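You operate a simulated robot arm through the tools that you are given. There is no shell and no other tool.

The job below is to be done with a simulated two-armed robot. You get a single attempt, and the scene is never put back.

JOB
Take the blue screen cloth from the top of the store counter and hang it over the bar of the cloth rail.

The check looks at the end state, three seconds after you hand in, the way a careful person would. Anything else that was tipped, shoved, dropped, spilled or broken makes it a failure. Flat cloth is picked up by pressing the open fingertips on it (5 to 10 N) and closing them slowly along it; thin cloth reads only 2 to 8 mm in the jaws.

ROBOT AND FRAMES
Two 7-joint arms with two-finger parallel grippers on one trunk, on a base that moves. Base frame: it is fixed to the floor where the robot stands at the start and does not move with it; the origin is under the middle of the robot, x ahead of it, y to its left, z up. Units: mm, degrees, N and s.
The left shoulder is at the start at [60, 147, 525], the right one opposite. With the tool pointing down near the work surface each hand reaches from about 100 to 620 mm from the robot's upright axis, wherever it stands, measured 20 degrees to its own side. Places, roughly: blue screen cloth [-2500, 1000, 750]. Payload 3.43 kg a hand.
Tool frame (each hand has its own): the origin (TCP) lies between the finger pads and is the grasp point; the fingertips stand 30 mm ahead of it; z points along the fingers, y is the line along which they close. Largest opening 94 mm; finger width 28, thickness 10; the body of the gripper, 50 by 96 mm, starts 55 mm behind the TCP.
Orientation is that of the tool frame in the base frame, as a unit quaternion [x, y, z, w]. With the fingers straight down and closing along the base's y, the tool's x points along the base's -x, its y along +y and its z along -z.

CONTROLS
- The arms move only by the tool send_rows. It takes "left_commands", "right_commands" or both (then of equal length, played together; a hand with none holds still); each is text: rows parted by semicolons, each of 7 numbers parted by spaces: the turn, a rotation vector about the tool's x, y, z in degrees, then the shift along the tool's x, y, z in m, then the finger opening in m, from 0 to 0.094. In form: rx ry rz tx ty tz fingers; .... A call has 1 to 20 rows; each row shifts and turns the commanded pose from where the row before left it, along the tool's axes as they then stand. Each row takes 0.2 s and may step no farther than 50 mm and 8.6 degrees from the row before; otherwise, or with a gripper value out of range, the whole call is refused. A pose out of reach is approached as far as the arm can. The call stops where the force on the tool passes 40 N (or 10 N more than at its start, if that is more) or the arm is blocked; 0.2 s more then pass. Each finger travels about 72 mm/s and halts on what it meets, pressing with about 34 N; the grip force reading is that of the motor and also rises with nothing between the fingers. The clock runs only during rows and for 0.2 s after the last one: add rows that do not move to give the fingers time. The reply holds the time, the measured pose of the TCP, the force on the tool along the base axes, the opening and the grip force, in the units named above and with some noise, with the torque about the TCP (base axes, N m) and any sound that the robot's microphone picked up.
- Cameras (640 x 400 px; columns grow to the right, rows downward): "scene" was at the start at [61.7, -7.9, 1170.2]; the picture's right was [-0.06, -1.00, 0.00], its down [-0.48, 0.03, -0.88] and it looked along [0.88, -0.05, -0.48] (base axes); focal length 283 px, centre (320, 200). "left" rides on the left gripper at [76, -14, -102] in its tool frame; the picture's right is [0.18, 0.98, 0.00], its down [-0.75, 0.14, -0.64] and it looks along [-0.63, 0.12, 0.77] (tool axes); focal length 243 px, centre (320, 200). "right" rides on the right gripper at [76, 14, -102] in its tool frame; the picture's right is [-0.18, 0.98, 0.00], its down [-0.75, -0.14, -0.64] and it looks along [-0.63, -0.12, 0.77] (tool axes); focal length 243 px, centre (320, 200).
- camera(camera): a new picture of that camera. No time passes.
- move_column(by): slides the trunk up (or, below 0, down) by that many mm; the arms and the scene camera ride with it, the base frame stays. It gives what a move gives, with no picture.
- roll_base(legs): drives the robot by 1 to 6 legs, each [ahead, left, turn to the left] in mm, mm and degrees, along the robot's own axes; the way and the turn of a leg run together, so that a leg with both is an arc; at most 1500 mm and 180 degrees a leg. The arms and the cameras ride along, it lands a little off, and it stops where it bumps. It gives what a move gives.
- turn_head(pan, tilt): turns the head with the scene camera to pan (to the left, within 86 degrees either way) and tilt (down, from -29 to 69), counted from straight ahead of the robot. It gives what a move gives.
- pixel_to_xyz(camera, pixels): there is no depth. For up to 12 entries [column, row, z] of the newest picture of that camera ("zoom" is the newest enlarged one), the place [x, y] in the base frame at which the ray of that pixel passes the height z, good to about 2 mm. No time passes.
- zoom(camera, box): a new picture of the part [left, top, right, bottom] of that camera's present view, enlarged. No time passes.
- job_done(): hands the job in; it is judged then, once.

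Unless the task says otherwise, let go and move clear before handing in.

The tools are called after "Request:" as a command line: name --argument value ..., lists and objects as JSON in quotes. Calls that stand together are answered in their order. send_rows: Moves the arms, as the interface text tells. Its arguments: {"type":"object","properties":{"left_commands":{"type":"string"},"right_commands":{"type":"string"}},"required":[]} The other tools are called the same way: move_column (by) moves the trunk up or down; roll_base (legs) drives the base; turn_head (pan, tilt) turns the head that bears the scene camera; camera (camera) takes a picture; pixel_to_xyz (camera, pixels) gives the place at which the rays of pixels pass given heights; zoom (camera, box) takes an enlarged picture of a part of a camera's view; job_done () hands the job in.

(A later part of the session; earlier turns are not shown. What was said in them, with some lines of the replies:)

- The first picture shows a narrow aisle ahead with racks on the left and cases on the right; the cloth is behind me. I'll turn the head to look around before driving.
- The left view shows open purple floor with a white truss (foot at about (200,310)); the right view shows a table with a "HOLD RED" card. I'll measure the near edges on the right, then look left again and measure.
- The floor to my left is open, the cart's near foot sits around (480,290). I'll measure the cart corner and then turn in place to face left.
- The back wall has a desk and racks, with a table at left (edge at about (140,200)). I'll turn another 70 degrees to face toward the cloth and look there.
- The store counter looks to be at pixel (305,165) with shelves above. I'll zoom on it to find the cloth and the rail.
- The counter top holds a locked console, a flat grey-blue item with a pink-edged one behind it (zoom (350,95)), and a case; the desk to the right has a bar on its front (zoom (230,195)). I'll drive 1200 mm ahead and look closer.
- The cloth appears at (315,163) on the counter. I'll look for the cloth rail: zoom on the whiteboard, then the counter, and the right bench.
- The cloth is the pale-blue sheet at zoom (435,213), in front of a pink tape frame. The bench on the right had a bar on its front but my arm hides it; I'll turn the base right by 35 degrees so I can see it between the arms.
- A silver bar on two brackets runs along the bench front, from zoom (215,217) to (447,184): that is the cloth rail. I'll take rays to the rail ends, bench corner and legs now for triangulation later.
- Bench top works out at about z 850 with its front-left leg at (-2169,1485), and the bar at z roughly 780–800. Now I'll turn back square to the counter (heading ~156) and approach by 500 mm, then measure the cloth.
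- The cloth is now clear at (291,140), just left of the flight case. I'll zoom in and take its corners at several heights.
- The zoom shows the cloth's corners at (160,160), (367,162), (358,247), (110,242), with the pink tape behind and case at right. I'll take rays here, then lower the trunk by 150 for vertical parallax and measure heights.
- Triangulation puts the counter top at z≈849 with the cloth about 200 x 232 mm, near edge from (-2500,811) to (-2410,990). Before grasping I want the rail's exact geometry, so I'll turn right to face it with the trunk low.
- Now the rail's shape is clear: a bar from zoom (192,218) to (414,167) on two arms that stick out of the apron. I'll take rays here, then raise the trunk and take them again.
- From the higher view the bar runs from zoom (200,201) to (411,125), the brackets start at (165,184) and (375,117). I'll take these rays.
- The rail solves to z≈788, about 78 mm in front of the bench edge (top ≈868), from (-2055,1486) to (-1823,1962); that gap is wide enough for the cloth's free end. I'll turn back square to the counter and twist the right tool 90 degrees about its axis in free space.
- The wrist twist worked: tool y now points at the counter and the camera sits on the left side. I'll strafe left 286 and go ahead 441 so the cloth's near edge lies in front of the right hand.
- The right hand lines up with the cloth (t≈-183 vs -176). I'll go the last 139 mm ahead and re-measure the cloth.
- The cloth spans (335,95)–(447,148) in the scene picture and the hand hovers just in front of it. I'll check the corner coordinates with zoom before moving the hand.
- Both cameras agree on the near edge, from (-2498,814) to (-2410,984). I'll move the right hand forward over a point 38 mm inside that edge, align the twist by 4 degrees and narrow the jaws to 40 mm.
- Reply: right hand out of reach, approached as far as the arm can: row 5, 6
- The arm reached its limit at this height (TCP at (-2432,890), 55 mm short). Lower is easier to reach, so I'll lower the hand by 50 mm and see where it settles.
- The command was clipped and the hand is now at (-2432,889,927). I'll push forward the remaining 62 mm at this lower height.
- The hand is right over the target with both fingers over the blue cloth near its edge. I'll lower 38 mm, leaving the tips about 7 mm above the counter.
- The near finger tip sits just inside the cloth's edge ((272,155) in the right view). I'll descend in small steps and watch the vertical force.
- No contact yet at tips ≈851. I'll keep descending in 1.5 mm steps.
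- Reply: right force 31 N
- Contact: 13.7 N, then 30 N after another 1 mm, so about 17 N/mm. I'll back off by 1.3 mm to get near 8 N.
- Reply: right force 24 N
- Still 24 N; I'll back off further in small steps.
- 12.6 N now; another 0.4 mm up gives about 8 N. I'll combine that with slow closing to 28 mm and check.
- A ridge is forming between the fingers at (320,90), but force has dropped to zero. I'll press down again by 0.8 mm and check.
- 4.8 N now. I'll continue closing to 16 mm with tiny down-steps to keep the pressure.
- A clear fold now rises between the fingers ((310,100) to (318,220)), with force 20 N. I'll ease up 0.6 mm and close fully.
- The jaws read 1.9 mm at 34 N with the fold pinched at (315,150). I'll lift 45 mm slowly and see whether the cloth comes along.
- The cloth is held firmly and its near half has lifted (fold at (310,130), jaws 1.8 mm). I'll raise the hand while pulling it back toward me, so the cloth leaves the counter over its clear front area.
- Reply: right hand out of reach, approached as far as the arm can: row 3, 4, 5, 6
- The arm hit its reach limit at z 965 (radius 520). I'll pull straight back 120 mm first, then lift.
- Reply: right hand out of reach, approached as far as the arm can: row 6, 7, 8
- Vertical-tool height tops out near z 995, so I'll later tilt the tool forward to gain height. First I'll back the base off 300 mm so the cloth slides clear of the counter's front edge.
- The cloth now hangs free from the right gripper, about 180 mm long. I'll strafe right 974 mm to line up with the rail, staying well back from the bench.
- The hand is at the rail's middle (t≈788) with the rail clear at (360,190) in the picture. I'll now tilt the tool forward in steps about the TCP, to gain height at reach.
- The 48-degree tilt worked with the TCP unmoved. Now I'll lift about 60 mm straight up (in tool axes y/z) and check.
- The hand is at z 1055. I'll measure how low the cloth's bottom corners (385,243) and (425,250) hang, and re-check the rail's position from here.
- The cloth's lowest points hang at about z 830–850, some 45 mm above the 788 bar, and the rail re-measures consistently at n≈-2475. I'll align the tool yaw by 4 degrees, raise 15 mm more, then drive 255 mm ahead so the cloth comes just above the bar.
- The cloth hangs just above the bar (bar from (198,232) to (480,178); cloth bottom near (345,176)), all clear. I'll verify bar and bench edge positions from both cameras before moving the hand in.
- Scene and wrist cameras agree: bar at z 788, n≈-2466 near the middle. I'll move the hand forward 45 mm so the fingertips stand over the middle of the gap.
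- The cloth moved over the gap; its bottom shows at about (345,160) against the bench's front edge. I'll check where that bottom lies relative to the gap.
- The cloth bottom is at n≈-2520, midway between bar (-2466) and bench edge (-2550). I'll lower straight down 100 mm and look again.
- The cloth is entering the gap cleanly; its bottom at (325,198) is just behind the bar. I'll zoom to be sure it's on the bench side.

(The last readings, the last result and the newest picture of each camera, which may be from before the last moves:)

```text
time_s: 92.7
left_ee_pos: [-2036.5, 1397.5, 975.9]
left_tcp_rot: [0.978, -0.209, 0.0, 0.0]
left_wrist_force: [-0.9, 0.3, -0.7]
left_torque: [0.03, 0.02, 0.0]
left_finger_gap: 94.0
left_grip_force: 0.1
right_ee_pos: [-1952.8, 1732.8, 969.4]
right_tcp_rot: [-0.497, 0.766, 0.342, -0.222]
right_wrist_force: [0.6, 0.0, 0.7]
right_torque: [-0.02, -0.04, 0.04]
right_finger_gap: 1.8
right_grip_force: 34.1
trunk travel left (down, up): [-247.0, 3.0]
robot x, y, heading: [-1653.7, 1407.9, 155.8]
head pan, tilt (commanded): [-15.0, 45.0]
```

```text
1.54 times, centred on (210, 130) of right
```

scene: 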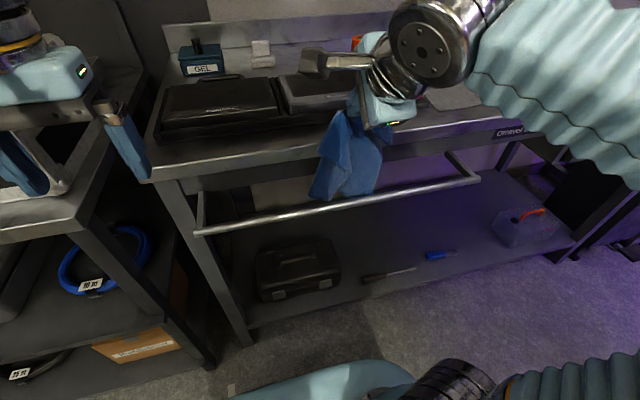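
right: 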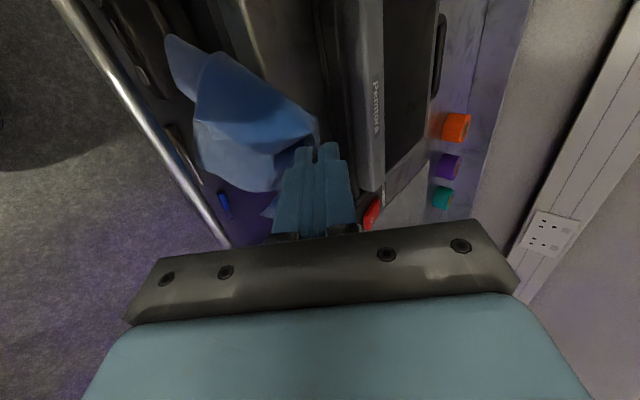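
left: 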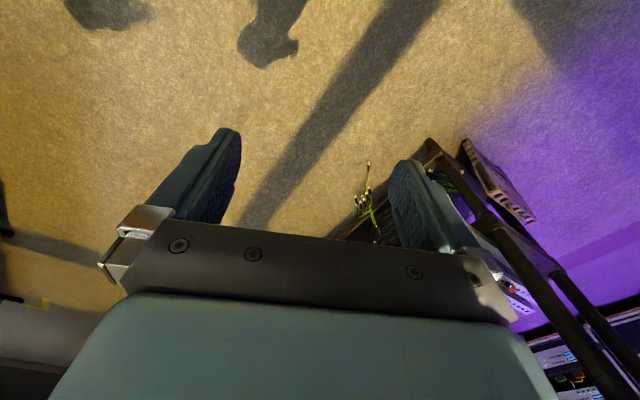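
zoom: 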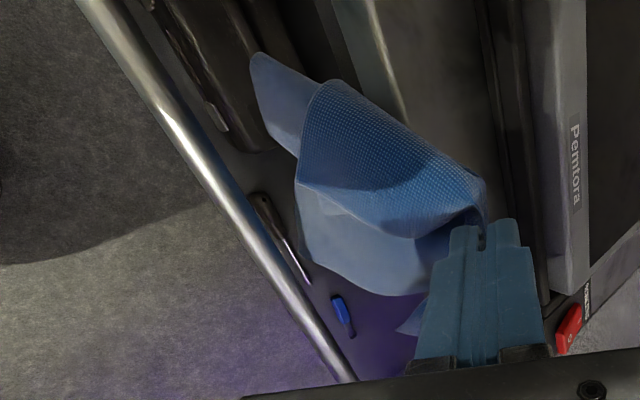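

Clear view: the whole hanging part is on the bench side of the bar. I'll lower another 110 mm.

Request:
send_rows --right_commands "0 0 0 0 -0.0164 0.0147 0; 0 0 0 0 -0.0164 0.0147 0; 0 0 0 0 -0.0164 0.0147 0; 0 0 0 0 -0.0164 0.0147 0; 0 0 0 0 -0.0164 0.0147 0; 0 0 0 0 0 0 0; 0 0 0 0 0 0 0; 0 0 0 0 0 0 0"

Request:
camera --camera "scene"

Request:
camera --camera "right"

```text
time_s: 94.5
left_ee_pos: [-2035.3, 1398.3, 975.8]
left_tcp_rot: [0.978, -0.209, 0.0, 0.0]
left_wrist_force: [0.5, -0.2, 0.8]
left_torque: [-0.01, 0.03, -0.04]
left_finger_gap: 93.8
left_grip_force: 0.1
right_ee_pos: [-1953.4, 1732.9, 858.4]
right_tcp_rot: [-0.496, 0.767, 0.343, -0.221]
right_wrist_force: [-0.3, 0.3, -0.4]
right_torque: [0.0, -0.04, -0.03]
right_finger_gap: 1.8
right_grip_force: 34.0
trunk travel left (down, up): [-247.0, 3.0]
robot x, y, heading: [-1655.9, 1401.2, 155.8]
head pan, tilt (commanded): [-15.0, 45.0]
```

```text
taken
```

scene: 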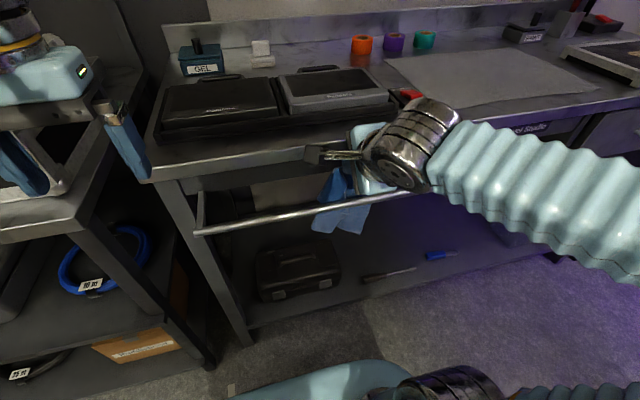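

```text
taken
```

right: 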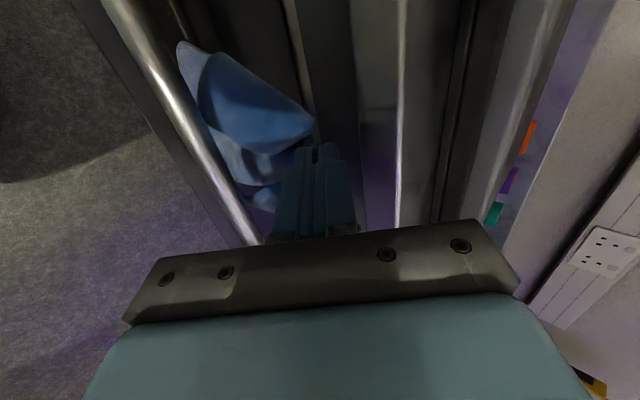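

The cloth now shows both above and below the bar. I'll zoom in to confirm the bar passes in front of it everywhere.

Request:
zoom --camera "scene" --box '[280, 130, 440, 250]'

Request:
zoom --camera "right" --box '[100, 0, 360, 250]'

```text
3.33 times, centred on (360, 190) of scene
```

zoom: 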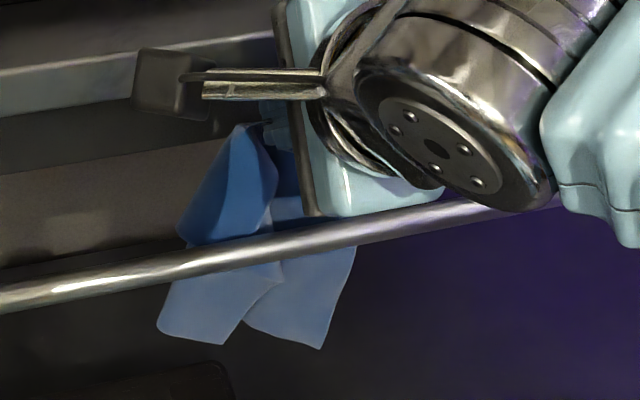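

```text
1.60 times, centred on (230, 125) of right
```

zoom: 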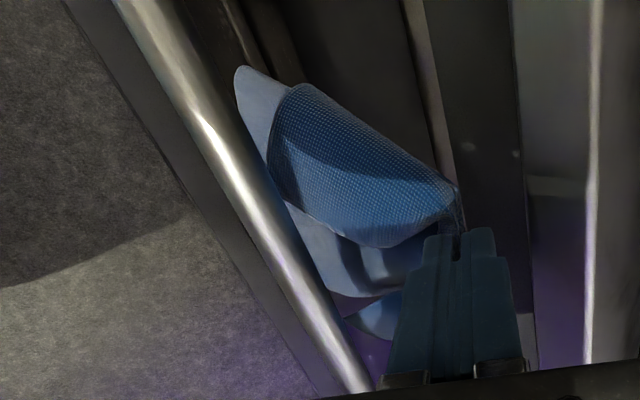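

All of the cloth is on the bench side, including the short near-edge corner flaps beside the pinch. To bring those flaps to the robot side, I'll raise 77 mm and then move back 62 mm over the bar.

Request:
send_rows --right_commands "0 0 0 0 0.0143 -0.0129 0; 0 0 0 0 0.0143 -0.0129 0; 0 0 0 0 0.0143 -0.0129 0; 0 0 0 0 0.0143 -0.0129 0; 0 0 0 0 0 0 0; 0 0 0 0 0 0 0; 0 0 0 0 -0.0069 -0.0077 0; 0 0 0 0 -0.0069 -0.0077 0; 0 0 0 0 -0.0069 -0.0077 0; 0 0 0 0 -0.0069 -0.0077 0; 0 0 0 0 -0.0069 -0.0077 0; 0 0 0 0 -0.0069 -0.0077 0; 0 0 0 0 0 0 0; 0 0 0 0 0 0 0"

Request:
camera --camera "right"

Request:
zoom --camera "scene" --box '[260, 90, 460, 240]'

```text
time_s: 97.5
left_ee_pos: [-2035.8, 1398.3, 975.2]
left_tcp_rot: [0.978, -0.208, 0.0, 0.0]
left_wrist_force: [0.2, -0.7, 0.3]
left_torque: [0.0, 0.0, -0.01]
left_finger_gap: 94.2
left_grip_force: 0.1
right_ee_pos: [-1896.1, 1706.0, 936.2]
right_tcp_rot: [-0.496, 0.766, 0.342, -0.222]
right_wrist_force: [0.1, 0.5, -1.2]
right_torque: [-0.02, -0.01, -0.01]
right_finger_gap: 1.7
right_grip_force: 34.0
trunk travel left (down, up): [-247.0, 3.0]
robot x, y, heading: [-1654.9, 1403.3, 156.0]
head pan, tilt (commanded): [-15.0, 45.0]
```

```text
taken
```

right: 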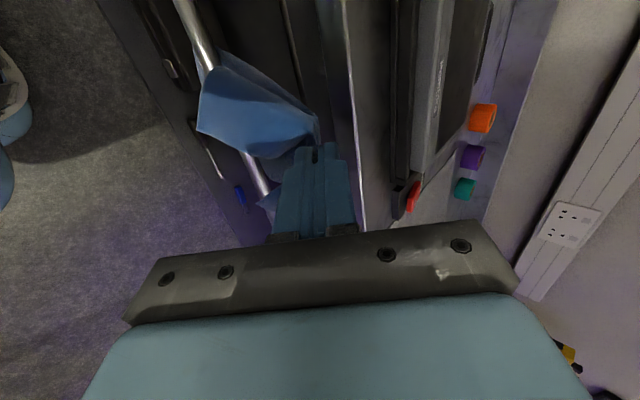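

```text
2.67 times, centred on (360, 165) of scene
```

zoom: 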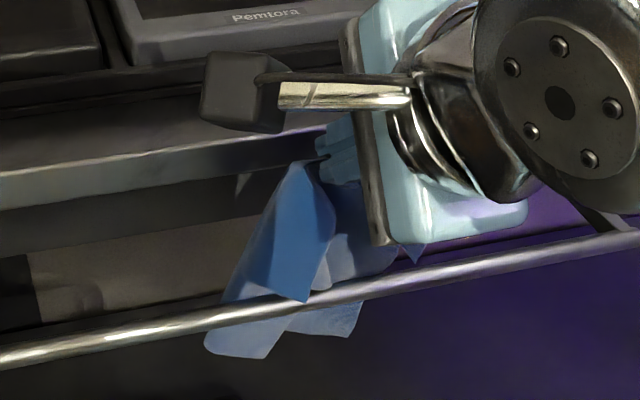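

The near flap (dark blue, tip at (305,295)) now hangs in front of the bar while the main sheet stays behind it. I'll lower 50 mm, so the free end sinks deeper on the bench side.

Request:
send_rows --right_commands "0 0 0 0 -0.0074 0.0067 0; 0 0 0 0 -0.0074 0.0067 0; 0 0 0 0 -0.0074 0.0067 0; 0 0 0 0 -0.0074 0.0067 0; 0 0 0 0 -0.0074 0.0067 0; 0 0 0 0 0 0 0; 0 0 0 0 0 0 0"

Request:
camera --camera "right"

Request:
zoom --camera "scene" --box '[260, 110, 460, 260]'

```text
time_s: 99.1
left_ee_pos: [-2035.3, 1399.5, 975.7]
left_tcp_rot: [0.978, -0.209, 0.001, 0.0]
left_wrist_force: [0.7, -0.2, 0.4]
left_torque: [-0.02, 0.01, 0.03]
left_finger_gap: 93.9
left_grip_force: 0.0
right_ee_pos: [-1896.4, 1707.1, 885.5]
right_tcp_rot: [-0.498, 0.765, 0.342, -0.222]
right_wrist_force: [0.9, 0.3, -0.7]
right_torque: [-0.01, 0.01, -0.01]
right_finger_gap: 1.8
right_grip_force: 34.1
trunk travel left (down, up): [-247.0, 3.0]
robot x, y, heading: [-1655.0, 1404.4, 156.0]
head pan, tilt (commanded): [-15.0, 45.0]
```

```text
taken
```

right: 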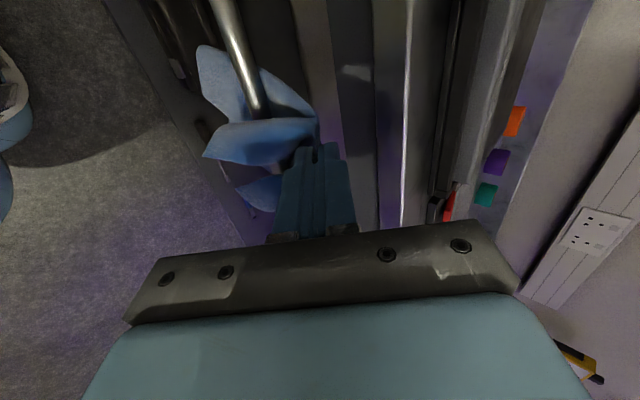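

```text
2.67 times, centred on (360, 185) of scene
```

zoom: 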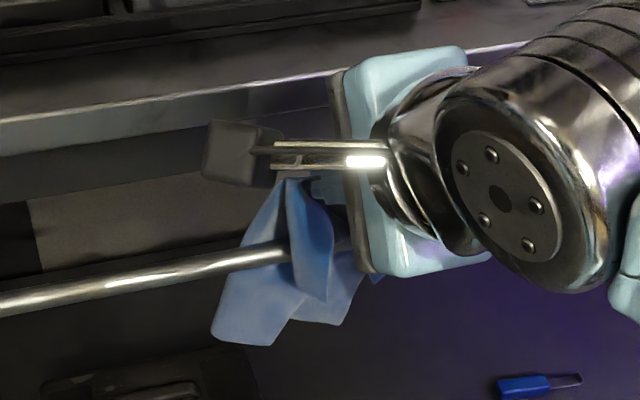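

The free end hangs on the bench side and the flap on the near side, tip about 78 mm above the bar. Now I'll swing the hand in an arc of that radius around the bar, back and down on the robot side, so the cloth wraps without sliding.

Request:
send_rows --right_commands "0 0 0 0 -0.016 -0.0058 0; 0 0 0 0 -0.016 -0.0058 0; 0 0 0 0 -0.016 0.0009 0; 0 0 0 0 -0.016 0.0009 0; 0 0 0 0 -0.0157 0.0087 0; 0 0 0 0 -0.0157 0.0088 0; 0 0 0 0 0 0 0; 0 0 0 0 0 0 0"

Request:
camera --camera "right"

Request:
zoom --camera "scene" --box '[240, 110, 480, 290]'

```text
time_s: 100.9
left_ee_pos: [-2036.8, 1398.4, 975.2]
left_tcp_rot: [0.978, -0.209, 0.0, 0.0]
left_wrist_force: [-0.5, 0.3, 0.7]
left_torque: [0.03, 0.01, 0.01]
left_finger_gap: 93.7
left_grip_force: 0.0
right_ee_pos: [-1845.3, 1684.0, 810.3]
right_tcp_rot: [-0.496, 0.767, 0.342, -0.221]
right_wrist_force: [0.5, 0.0, 0.8]
right_torque: [-0.03, -0.05, 0.03]
right_finger_gap: 1.8
right_grip_force: 34.4
trunk travel left (down, up): [-247.0, 3.0]
robot x, y, heading: [-1656.9, 1403.4, 156.1]
head pan, tilt (commanded): [-15.0, 45.0]
```

```text
taken
```

right: 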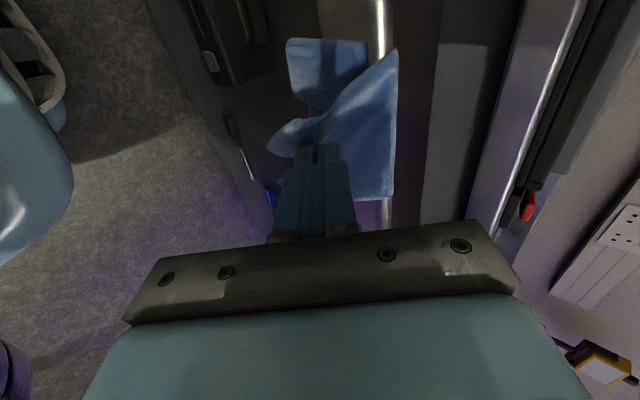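

```text
2.22 times, centred on (360, 200) of scene
```

zoom: 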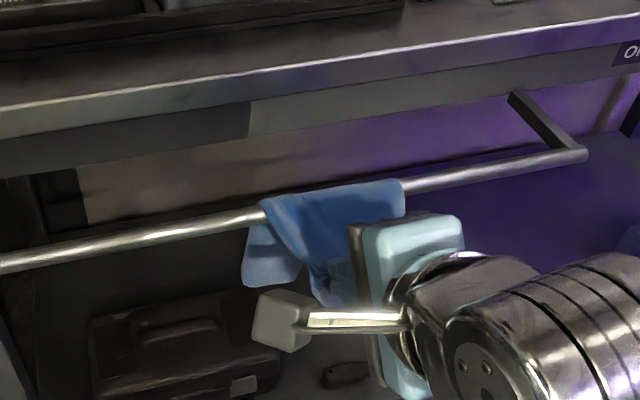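

The cloth is now draped over the bar, spanning zoom (265,205) to (405,185), with the free end visible behind it at (260,255). I'll lower the hand further and turn the fingers back toward vertical, keeping the cloth's wrap length, ready to release.

Request:
send_rows --right_commands "0 0 0 0 -0.0059 0.0143 0; 0 0 0 0 -0.0059 0.0143 0; 0 0 0 0 -0.0059 0.0143 0; 8 0 0 0 0.0026 0.0019 0; 8 0 0 0 0.0029 0.0016 0; 8 0 0 0 0.0031 0.0013 0; 8 0 0 0 0.0032 0.0008 0; 8 0 0 0 0.0033 0.0003 0; 0 0 0 0 0 0 0; 0 0 0 0 0 0 0"

Request:
camera --camera "right"

Request:
zoom --camera "scene" --box '[240, 110, 480, 290]'

```text
time_s: 103.1
left_ee_pos: [-2035.6, 1399.5, 975.3]
left_tcp_rot: [0.978, -0.209, 0.0, 0.0]
left_wrist_force: [0.3, 0.0, 0.1]
left_torque: [-0.03, 0.03, 0.01]
left_finger_gap: 94.1
left_grip_force: 0.0
right_ee_pos: [-1887.4, 1700.1, 794.5]
right_tcp_rot: [-0.543, 0.837, 0.059, -0.038]
right_wrist_force: [0.4, 0.7, -0.4]
right_torque: [0.02, 0.04, 0.04]
right_finger_gap: 1.9
right_grip_force: 33.7
right hand out of reach, approached as far as the arm can: row 1, 2, 3
trunk travel left (down, up): [-247.0, 3.0]
robot x, y, heading: [-1654.6, 1405.5, 155.7]
head pan, tilt (commanded): [-15.0, 45.0]
```

```text
taken
```

right: 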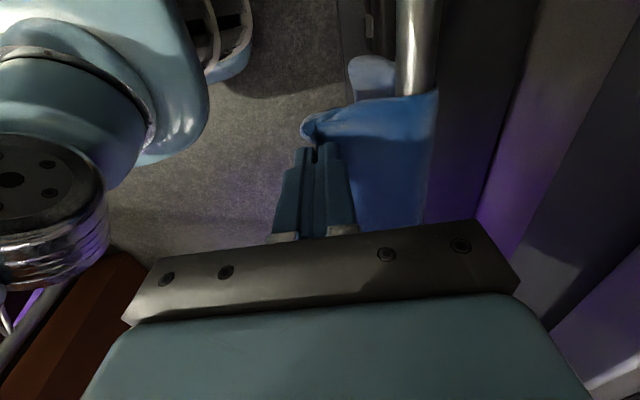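

```text
2.22 times, centred on (360, 200) of scene
```

zoom: 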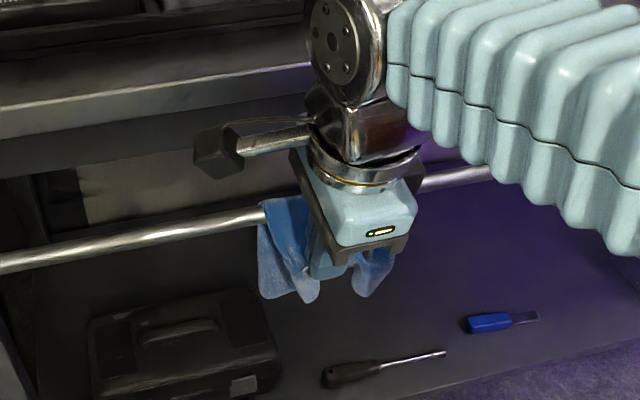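

Reach limited the lowering, but the fingers are now near vertical at TCP z 794 with the cloth draped over the bar (zoom (285,215)). I'll back off 12 mm from the bar, make the tool vertical, then open a little to 30 mm.

Request:
send_rows --right_commands "0 0 0 0 -0.006 0 0; 0 0 0 0 -0.006 0 0; 8 0 0 0 0 0 0; 0 0 0 0 0 0.005 0; 0 0 0 0 0 0 0; 0 0 0 0 0 0 0"

Request:
camera --camera "right"

Request:
zoom --camera "scene" --box '[240, 110, 480, 290]'

```text
time_s: 104.5
left_ee_pos: [-2035.6, 1398.5, 975.5]
left_tcp_rot: [0.978, -0.209, 0.0, 0.001]
left_wrist_force: [0.7, 0.1, -0.1]
left_torque: [0.03, -0.01, 0.0]
left_finger_gap: 93.9
left_grip_force: 0.0
right_ee_pos: [-1876.8, 1695.2, 787.9]
right_tcp_rot: [-0.544, 0.839, 0.0, -0.001]
right_wrist_force: [-1.0, 0.3, 0.1]
right_torque: [0.0, -0.01, -0.02]
right_finger_gap: 1.8
right_grip_force: 33.9
trunk travel left (down, up): [-247.0, 3.0]
robot x, y, heading: [-1656.5, 1405.7, 155.7]
head pan, tilt (commanded): [-15.0, 45.0]
```

```text
taken
```

right: 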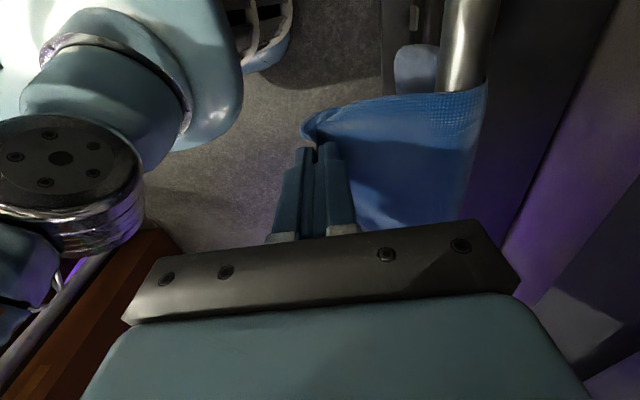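

```text
2.22 times, centred on (360, 200) of scene
```

zoom: 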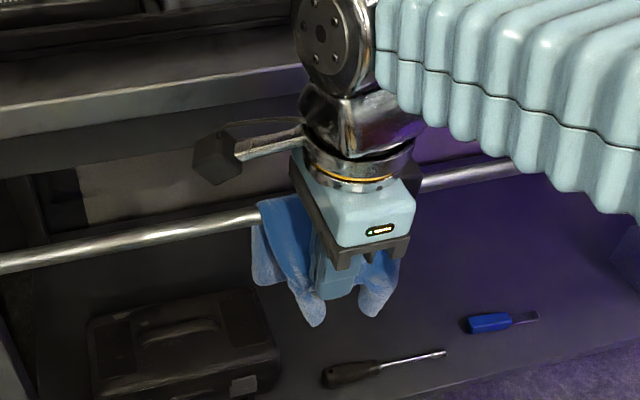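

The sheet runs from the fingertips over the bar (right view (320,140) to (485,95)), well clear. I'll open the jaws slowly to 36 mm and wait for the cloth to settle.

Request:
send_rows --right_commands "0 0 0 0 0 0 0.006; 0 0 0 0 0 0 0.012; 0 0 0 0 0 0 0.018; 0 0 0 0 0 0 0.024; 0 0 0 0 0 0 0.03; 0 0 0 0 0 0 0.036; 0 0 0 0 0 0 0.036; 0 0 0 0 0 0 0.036; 0 0 0 0 0 0 0.036; 0 0 0 0 0 0 0.036"

Request:
camera --camera "right"

Request:
zoom --camera "scene" --box '[240, 110, 480, 290]'

```text
time_s: 106.7
left_ee_pos: [-2035.7, 1398.7, 975.7]
left_tcp_rot: [0.978, -0.208, 0.0, 0.0]
left_wrist_force: [0.4, 0.0, 0.4]
left_torque: [-0.02, 0.0, 0.02]
left_finger_gap: 94.2
left_grip_force: 0.0
right_ee_pos: [-1875.9, 1695.7, 788.4]
right_tcp_rot: [-0.544, 0.839, 0.001, 0.0]
right_wrist_force: [-0.1, 0.0, -0.1]
right_torque: [0.0, 0.01, -0.01]
right_finger_gap: 36.1
right_grip_force: 0.0
trunk travel left (down, up): [-247.0, 3.0]
robot x, y, heading: [-1654.5, 1405.2, 155.9]
head pan, tilt (commanded): [-15.0, 45.0]
```

```text
taken
```

right: 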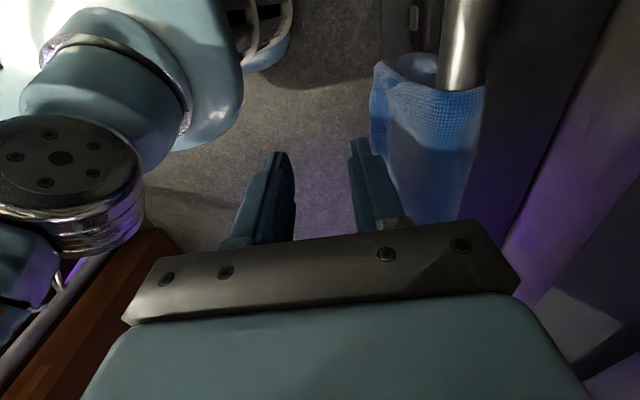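

```text
2.22 times, centred on (360, 200) of scene
```

zoom: 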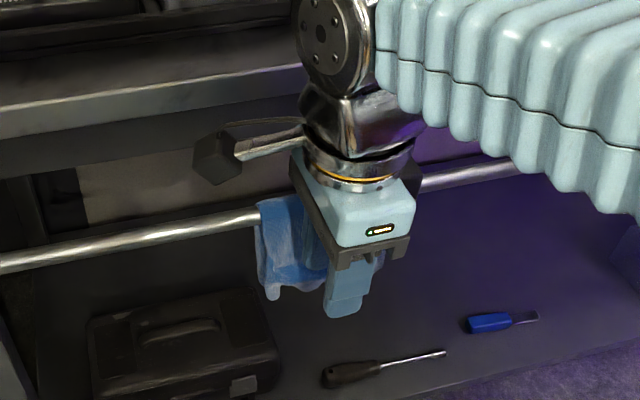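

The cloth has dropped free and hangs over the bar, entirely ahead of the open fingers (right view (430,140)). I'll draw the hand straight back, away from the cloth.

Request:
send_rows --right_commands "0 0 0 0 -0.008 0 0.036; 0 0 0 0 -0.012 0 0.036; 0 0 0 0 -0.015 0 0.036; 0 0 0 0 -0.02 0 0.036; 0 0 0 0 -0.02 0 0.036; 0 0 0 0 0 0 0.036; 0 0 0 0 0 0 0.036"

Request:
camera --camera "right"

Request:
camera --camera "scene"

```text
time_s: 108.3
left_ee_pos: [-2035.7, 1398.8, 974.0]
left_tcp_rot: [0.978, -0.209, 0.0, 0.0]
left_wrist_force: [-0.2, 0.1, 0.5]
left_torque: [0.0, 0.01, -0.03]
left_finger_gap: 94.2
left_grip_force: 0.0
right_ee_pos: [-1807.3, 1663.1, 787.1]
right_tcp_rot: [-0.544, 0.839, 0.001, -0.001]
right_wrist_force: [0.0, -0.9, -0.8]
right_torque: [0.02, -0.03, 0.0]
right_finger_gap: 36.1
right_grip_force: 0.0
trunk travel left (down, up): [-247.0, 3.0]
robot x, y, heading: [-1652.2, 1407.4, 155.6]
head pan, tilt (commanded): [-15.0, 45.0]
```

```text
taken
```

right: 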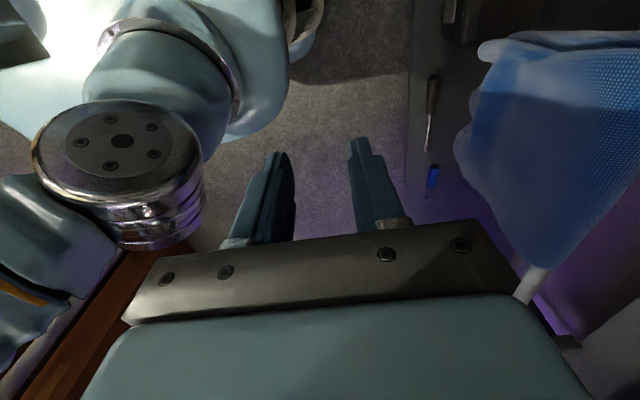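

```text
taken
```

scene: 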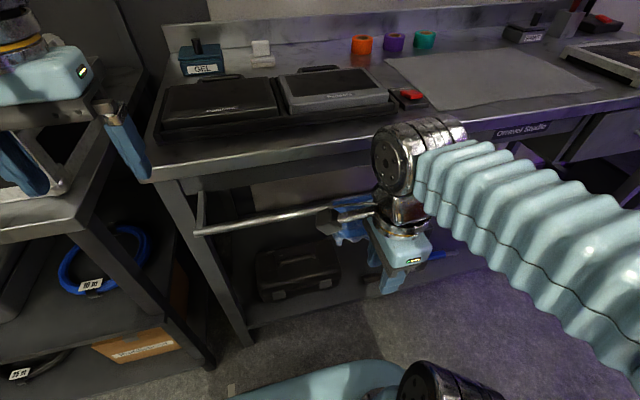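

The hand is about 60 mm clear of the cloth. I'll drive the base back 250 mm and inspect the result.

Request:
roll_base --legs '[[-250, 0, 0]]'

Request:
turn_head --pan -12 --tilt 35

Request:
camera --camera "scene"

Request:
camera --camera "right"

```text
time_s: 110.1
left_ee_pos: [-1808.0, 1297.3, 975.8]
left_tcp_rot: [0.978, -0.209, 0.0, -0.001]
left_wrist_force: [-1.0, -0.3, 0.7]
left_torque: [0.02, 0.0, 0.0]
left_finger_gap: 94.1
left_grip_force: 0.0
right_ee_pos: [-1579.5, 1563.0, 786.7]
right_tcp_rot: [-0.543, 0.84, 0.001, 0.0]
right_wrist_force: [-0.6, 0.4, -0.5]
right_torque: [0.02, -0.05, -0.01]
right_finger_gap: 36.1
right_grip_force: 0.1
trunk travel left (down, up): [-247.0, 3.0]
robot x, y, heading: [-1425.1, 1302.6, 155.8]
head pan, tilt (commanded): [-15.0, 45.0]
```

```text
time_s: 110.8
left_ee_pos: [-1808.2, 1297.1, 975.1]
left_tcp_rot: [0.978, -0.21, 0.0, 0.0]
left_wrist_force: [-0.8, 0.3, 0.6]
left_torque: [-0.02, 0.02, -0.02]
left_finger_gap: 93.9
left_grip_force: 0.0
right_ee_pos: [-1580.2, 1561.4, 787.7]
right_tcp_rot: [-0.543, 0.839, 0.001, -0.001]
right_wrist_force: [-0.2, 0.5, -0.4]
right_torque: [0.03, -0.02, 0.0]
right_finger_gap: 36.1
right_grip_force: 0.0
trunk travel left (down, up): [-247.0, 3.0]
robot x, y, heading: [-1426.1, 1300.3, 156.0]
head pan, tilt (commanded): [-12.0, 35.0]
```

```text
taken
```

scene: 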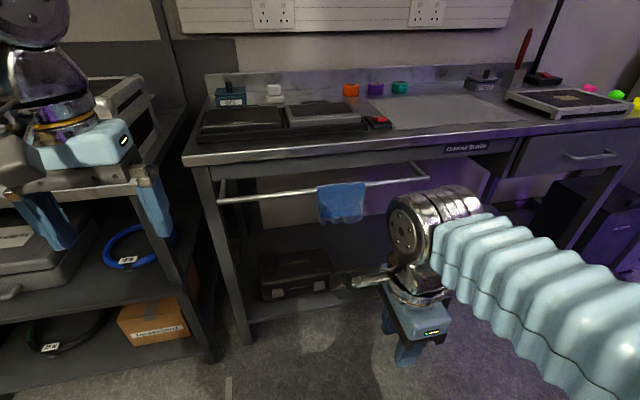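

```text
taken
```

right: 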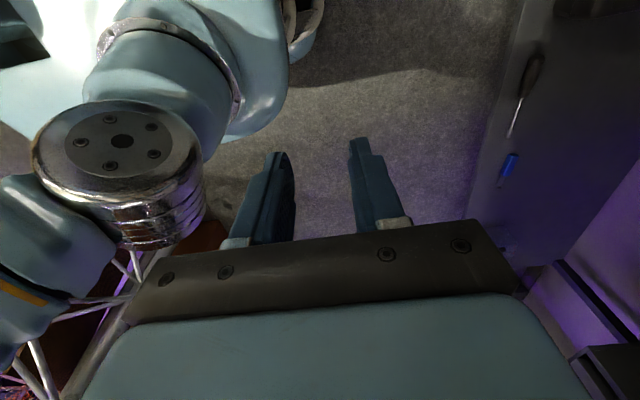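

The cloth hangs over the bar at (342,200). I'll zoom in to check how it hangs on both sides.

Request:
zoom --camera "scene" --box '[280, 150, 410, 250]'

Request:
move_column --by -200

Request:
zoom --camera "scene" --box '[280, 60, 410, 180]'

Request:
camera --camera "scene"

```text
4.00 times, centred on (345, 200) of scene
```

zoom: 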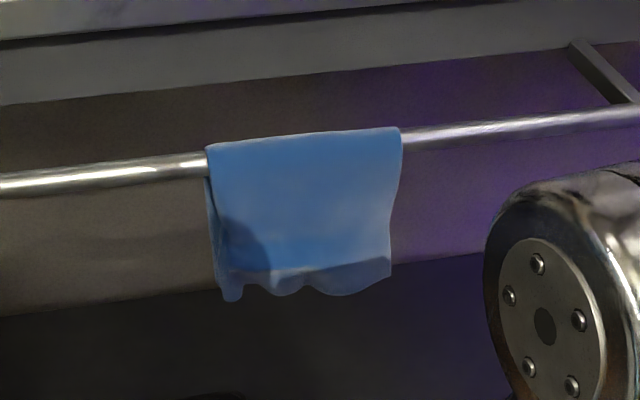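

```text
time_s: 113.0
left_ee_pos: [-1807.7, 1297.4, 774.8]
left_tcp_rot: [0.978, -0.21, 0.0, 0.001]
left_wrist_force: [0.5, 0.0, 0.0]
left_torque: [0.03, 0.01, -0.02]
left_finger_gap: 93.9
left_grip_force: 0.0
right_ee_pos: [-1580.4, 1562.8, 587.2]
right_tcp_rot: [-0.543, 0.84, 0.0, 0.0]
right_wrist_force: [0.3, -0.5, 0.1]
right_torque: [-0.03, -0.01, 0.02]
right_finger_gap: 36.1
right_grip_force: 0.1
trunk travel left (down, up): [-47.0, 203.0]
robot x, y, heading: [-1428.6, 1304.8, 155.4]
head pan, tilt (commanded): [-12.0, 35.0]
```

```text
3.33 times, centred on (345, 120) of scene
```

zoom: 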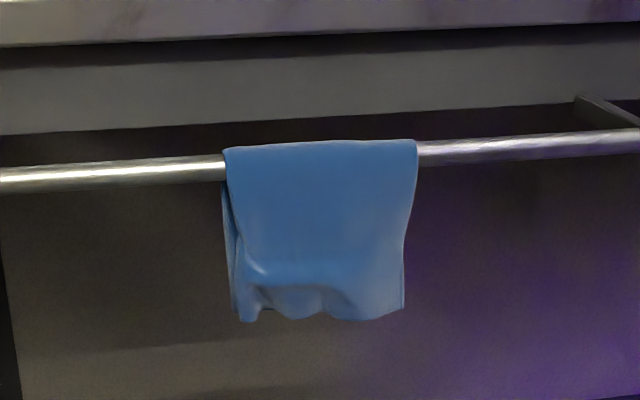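

```text
taken
```

scene: 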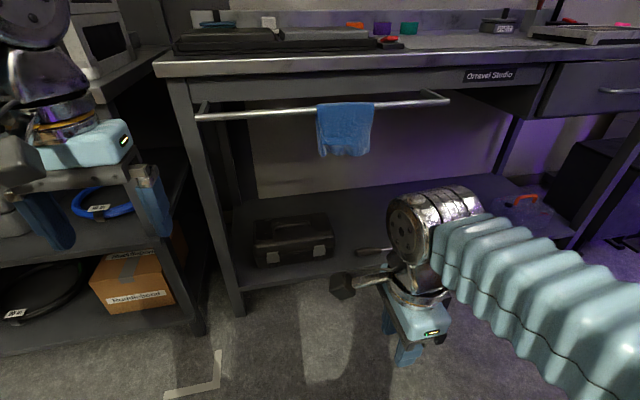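

The cloth is evenly draped over the bar, hanging on both sides and unchanged across two pictures about 2 s apart. Both hands are clear of it and everything else in view stands where it was, so I'm handing in.

Request:
job_done

```text
The job is handed in.
```

The blue screen cloth is hanging over the cloth rail's bar on the front of the bench, roughly half on each side. The job is handed in.

After letting go, I backed the robot about 250 mm away. Two zoomed pictures taken about 2 s apart showed the cloth in the same place. Nothing else looked disturbed in the pictures along the way. I did not take a final close look at the counter after leaving it.
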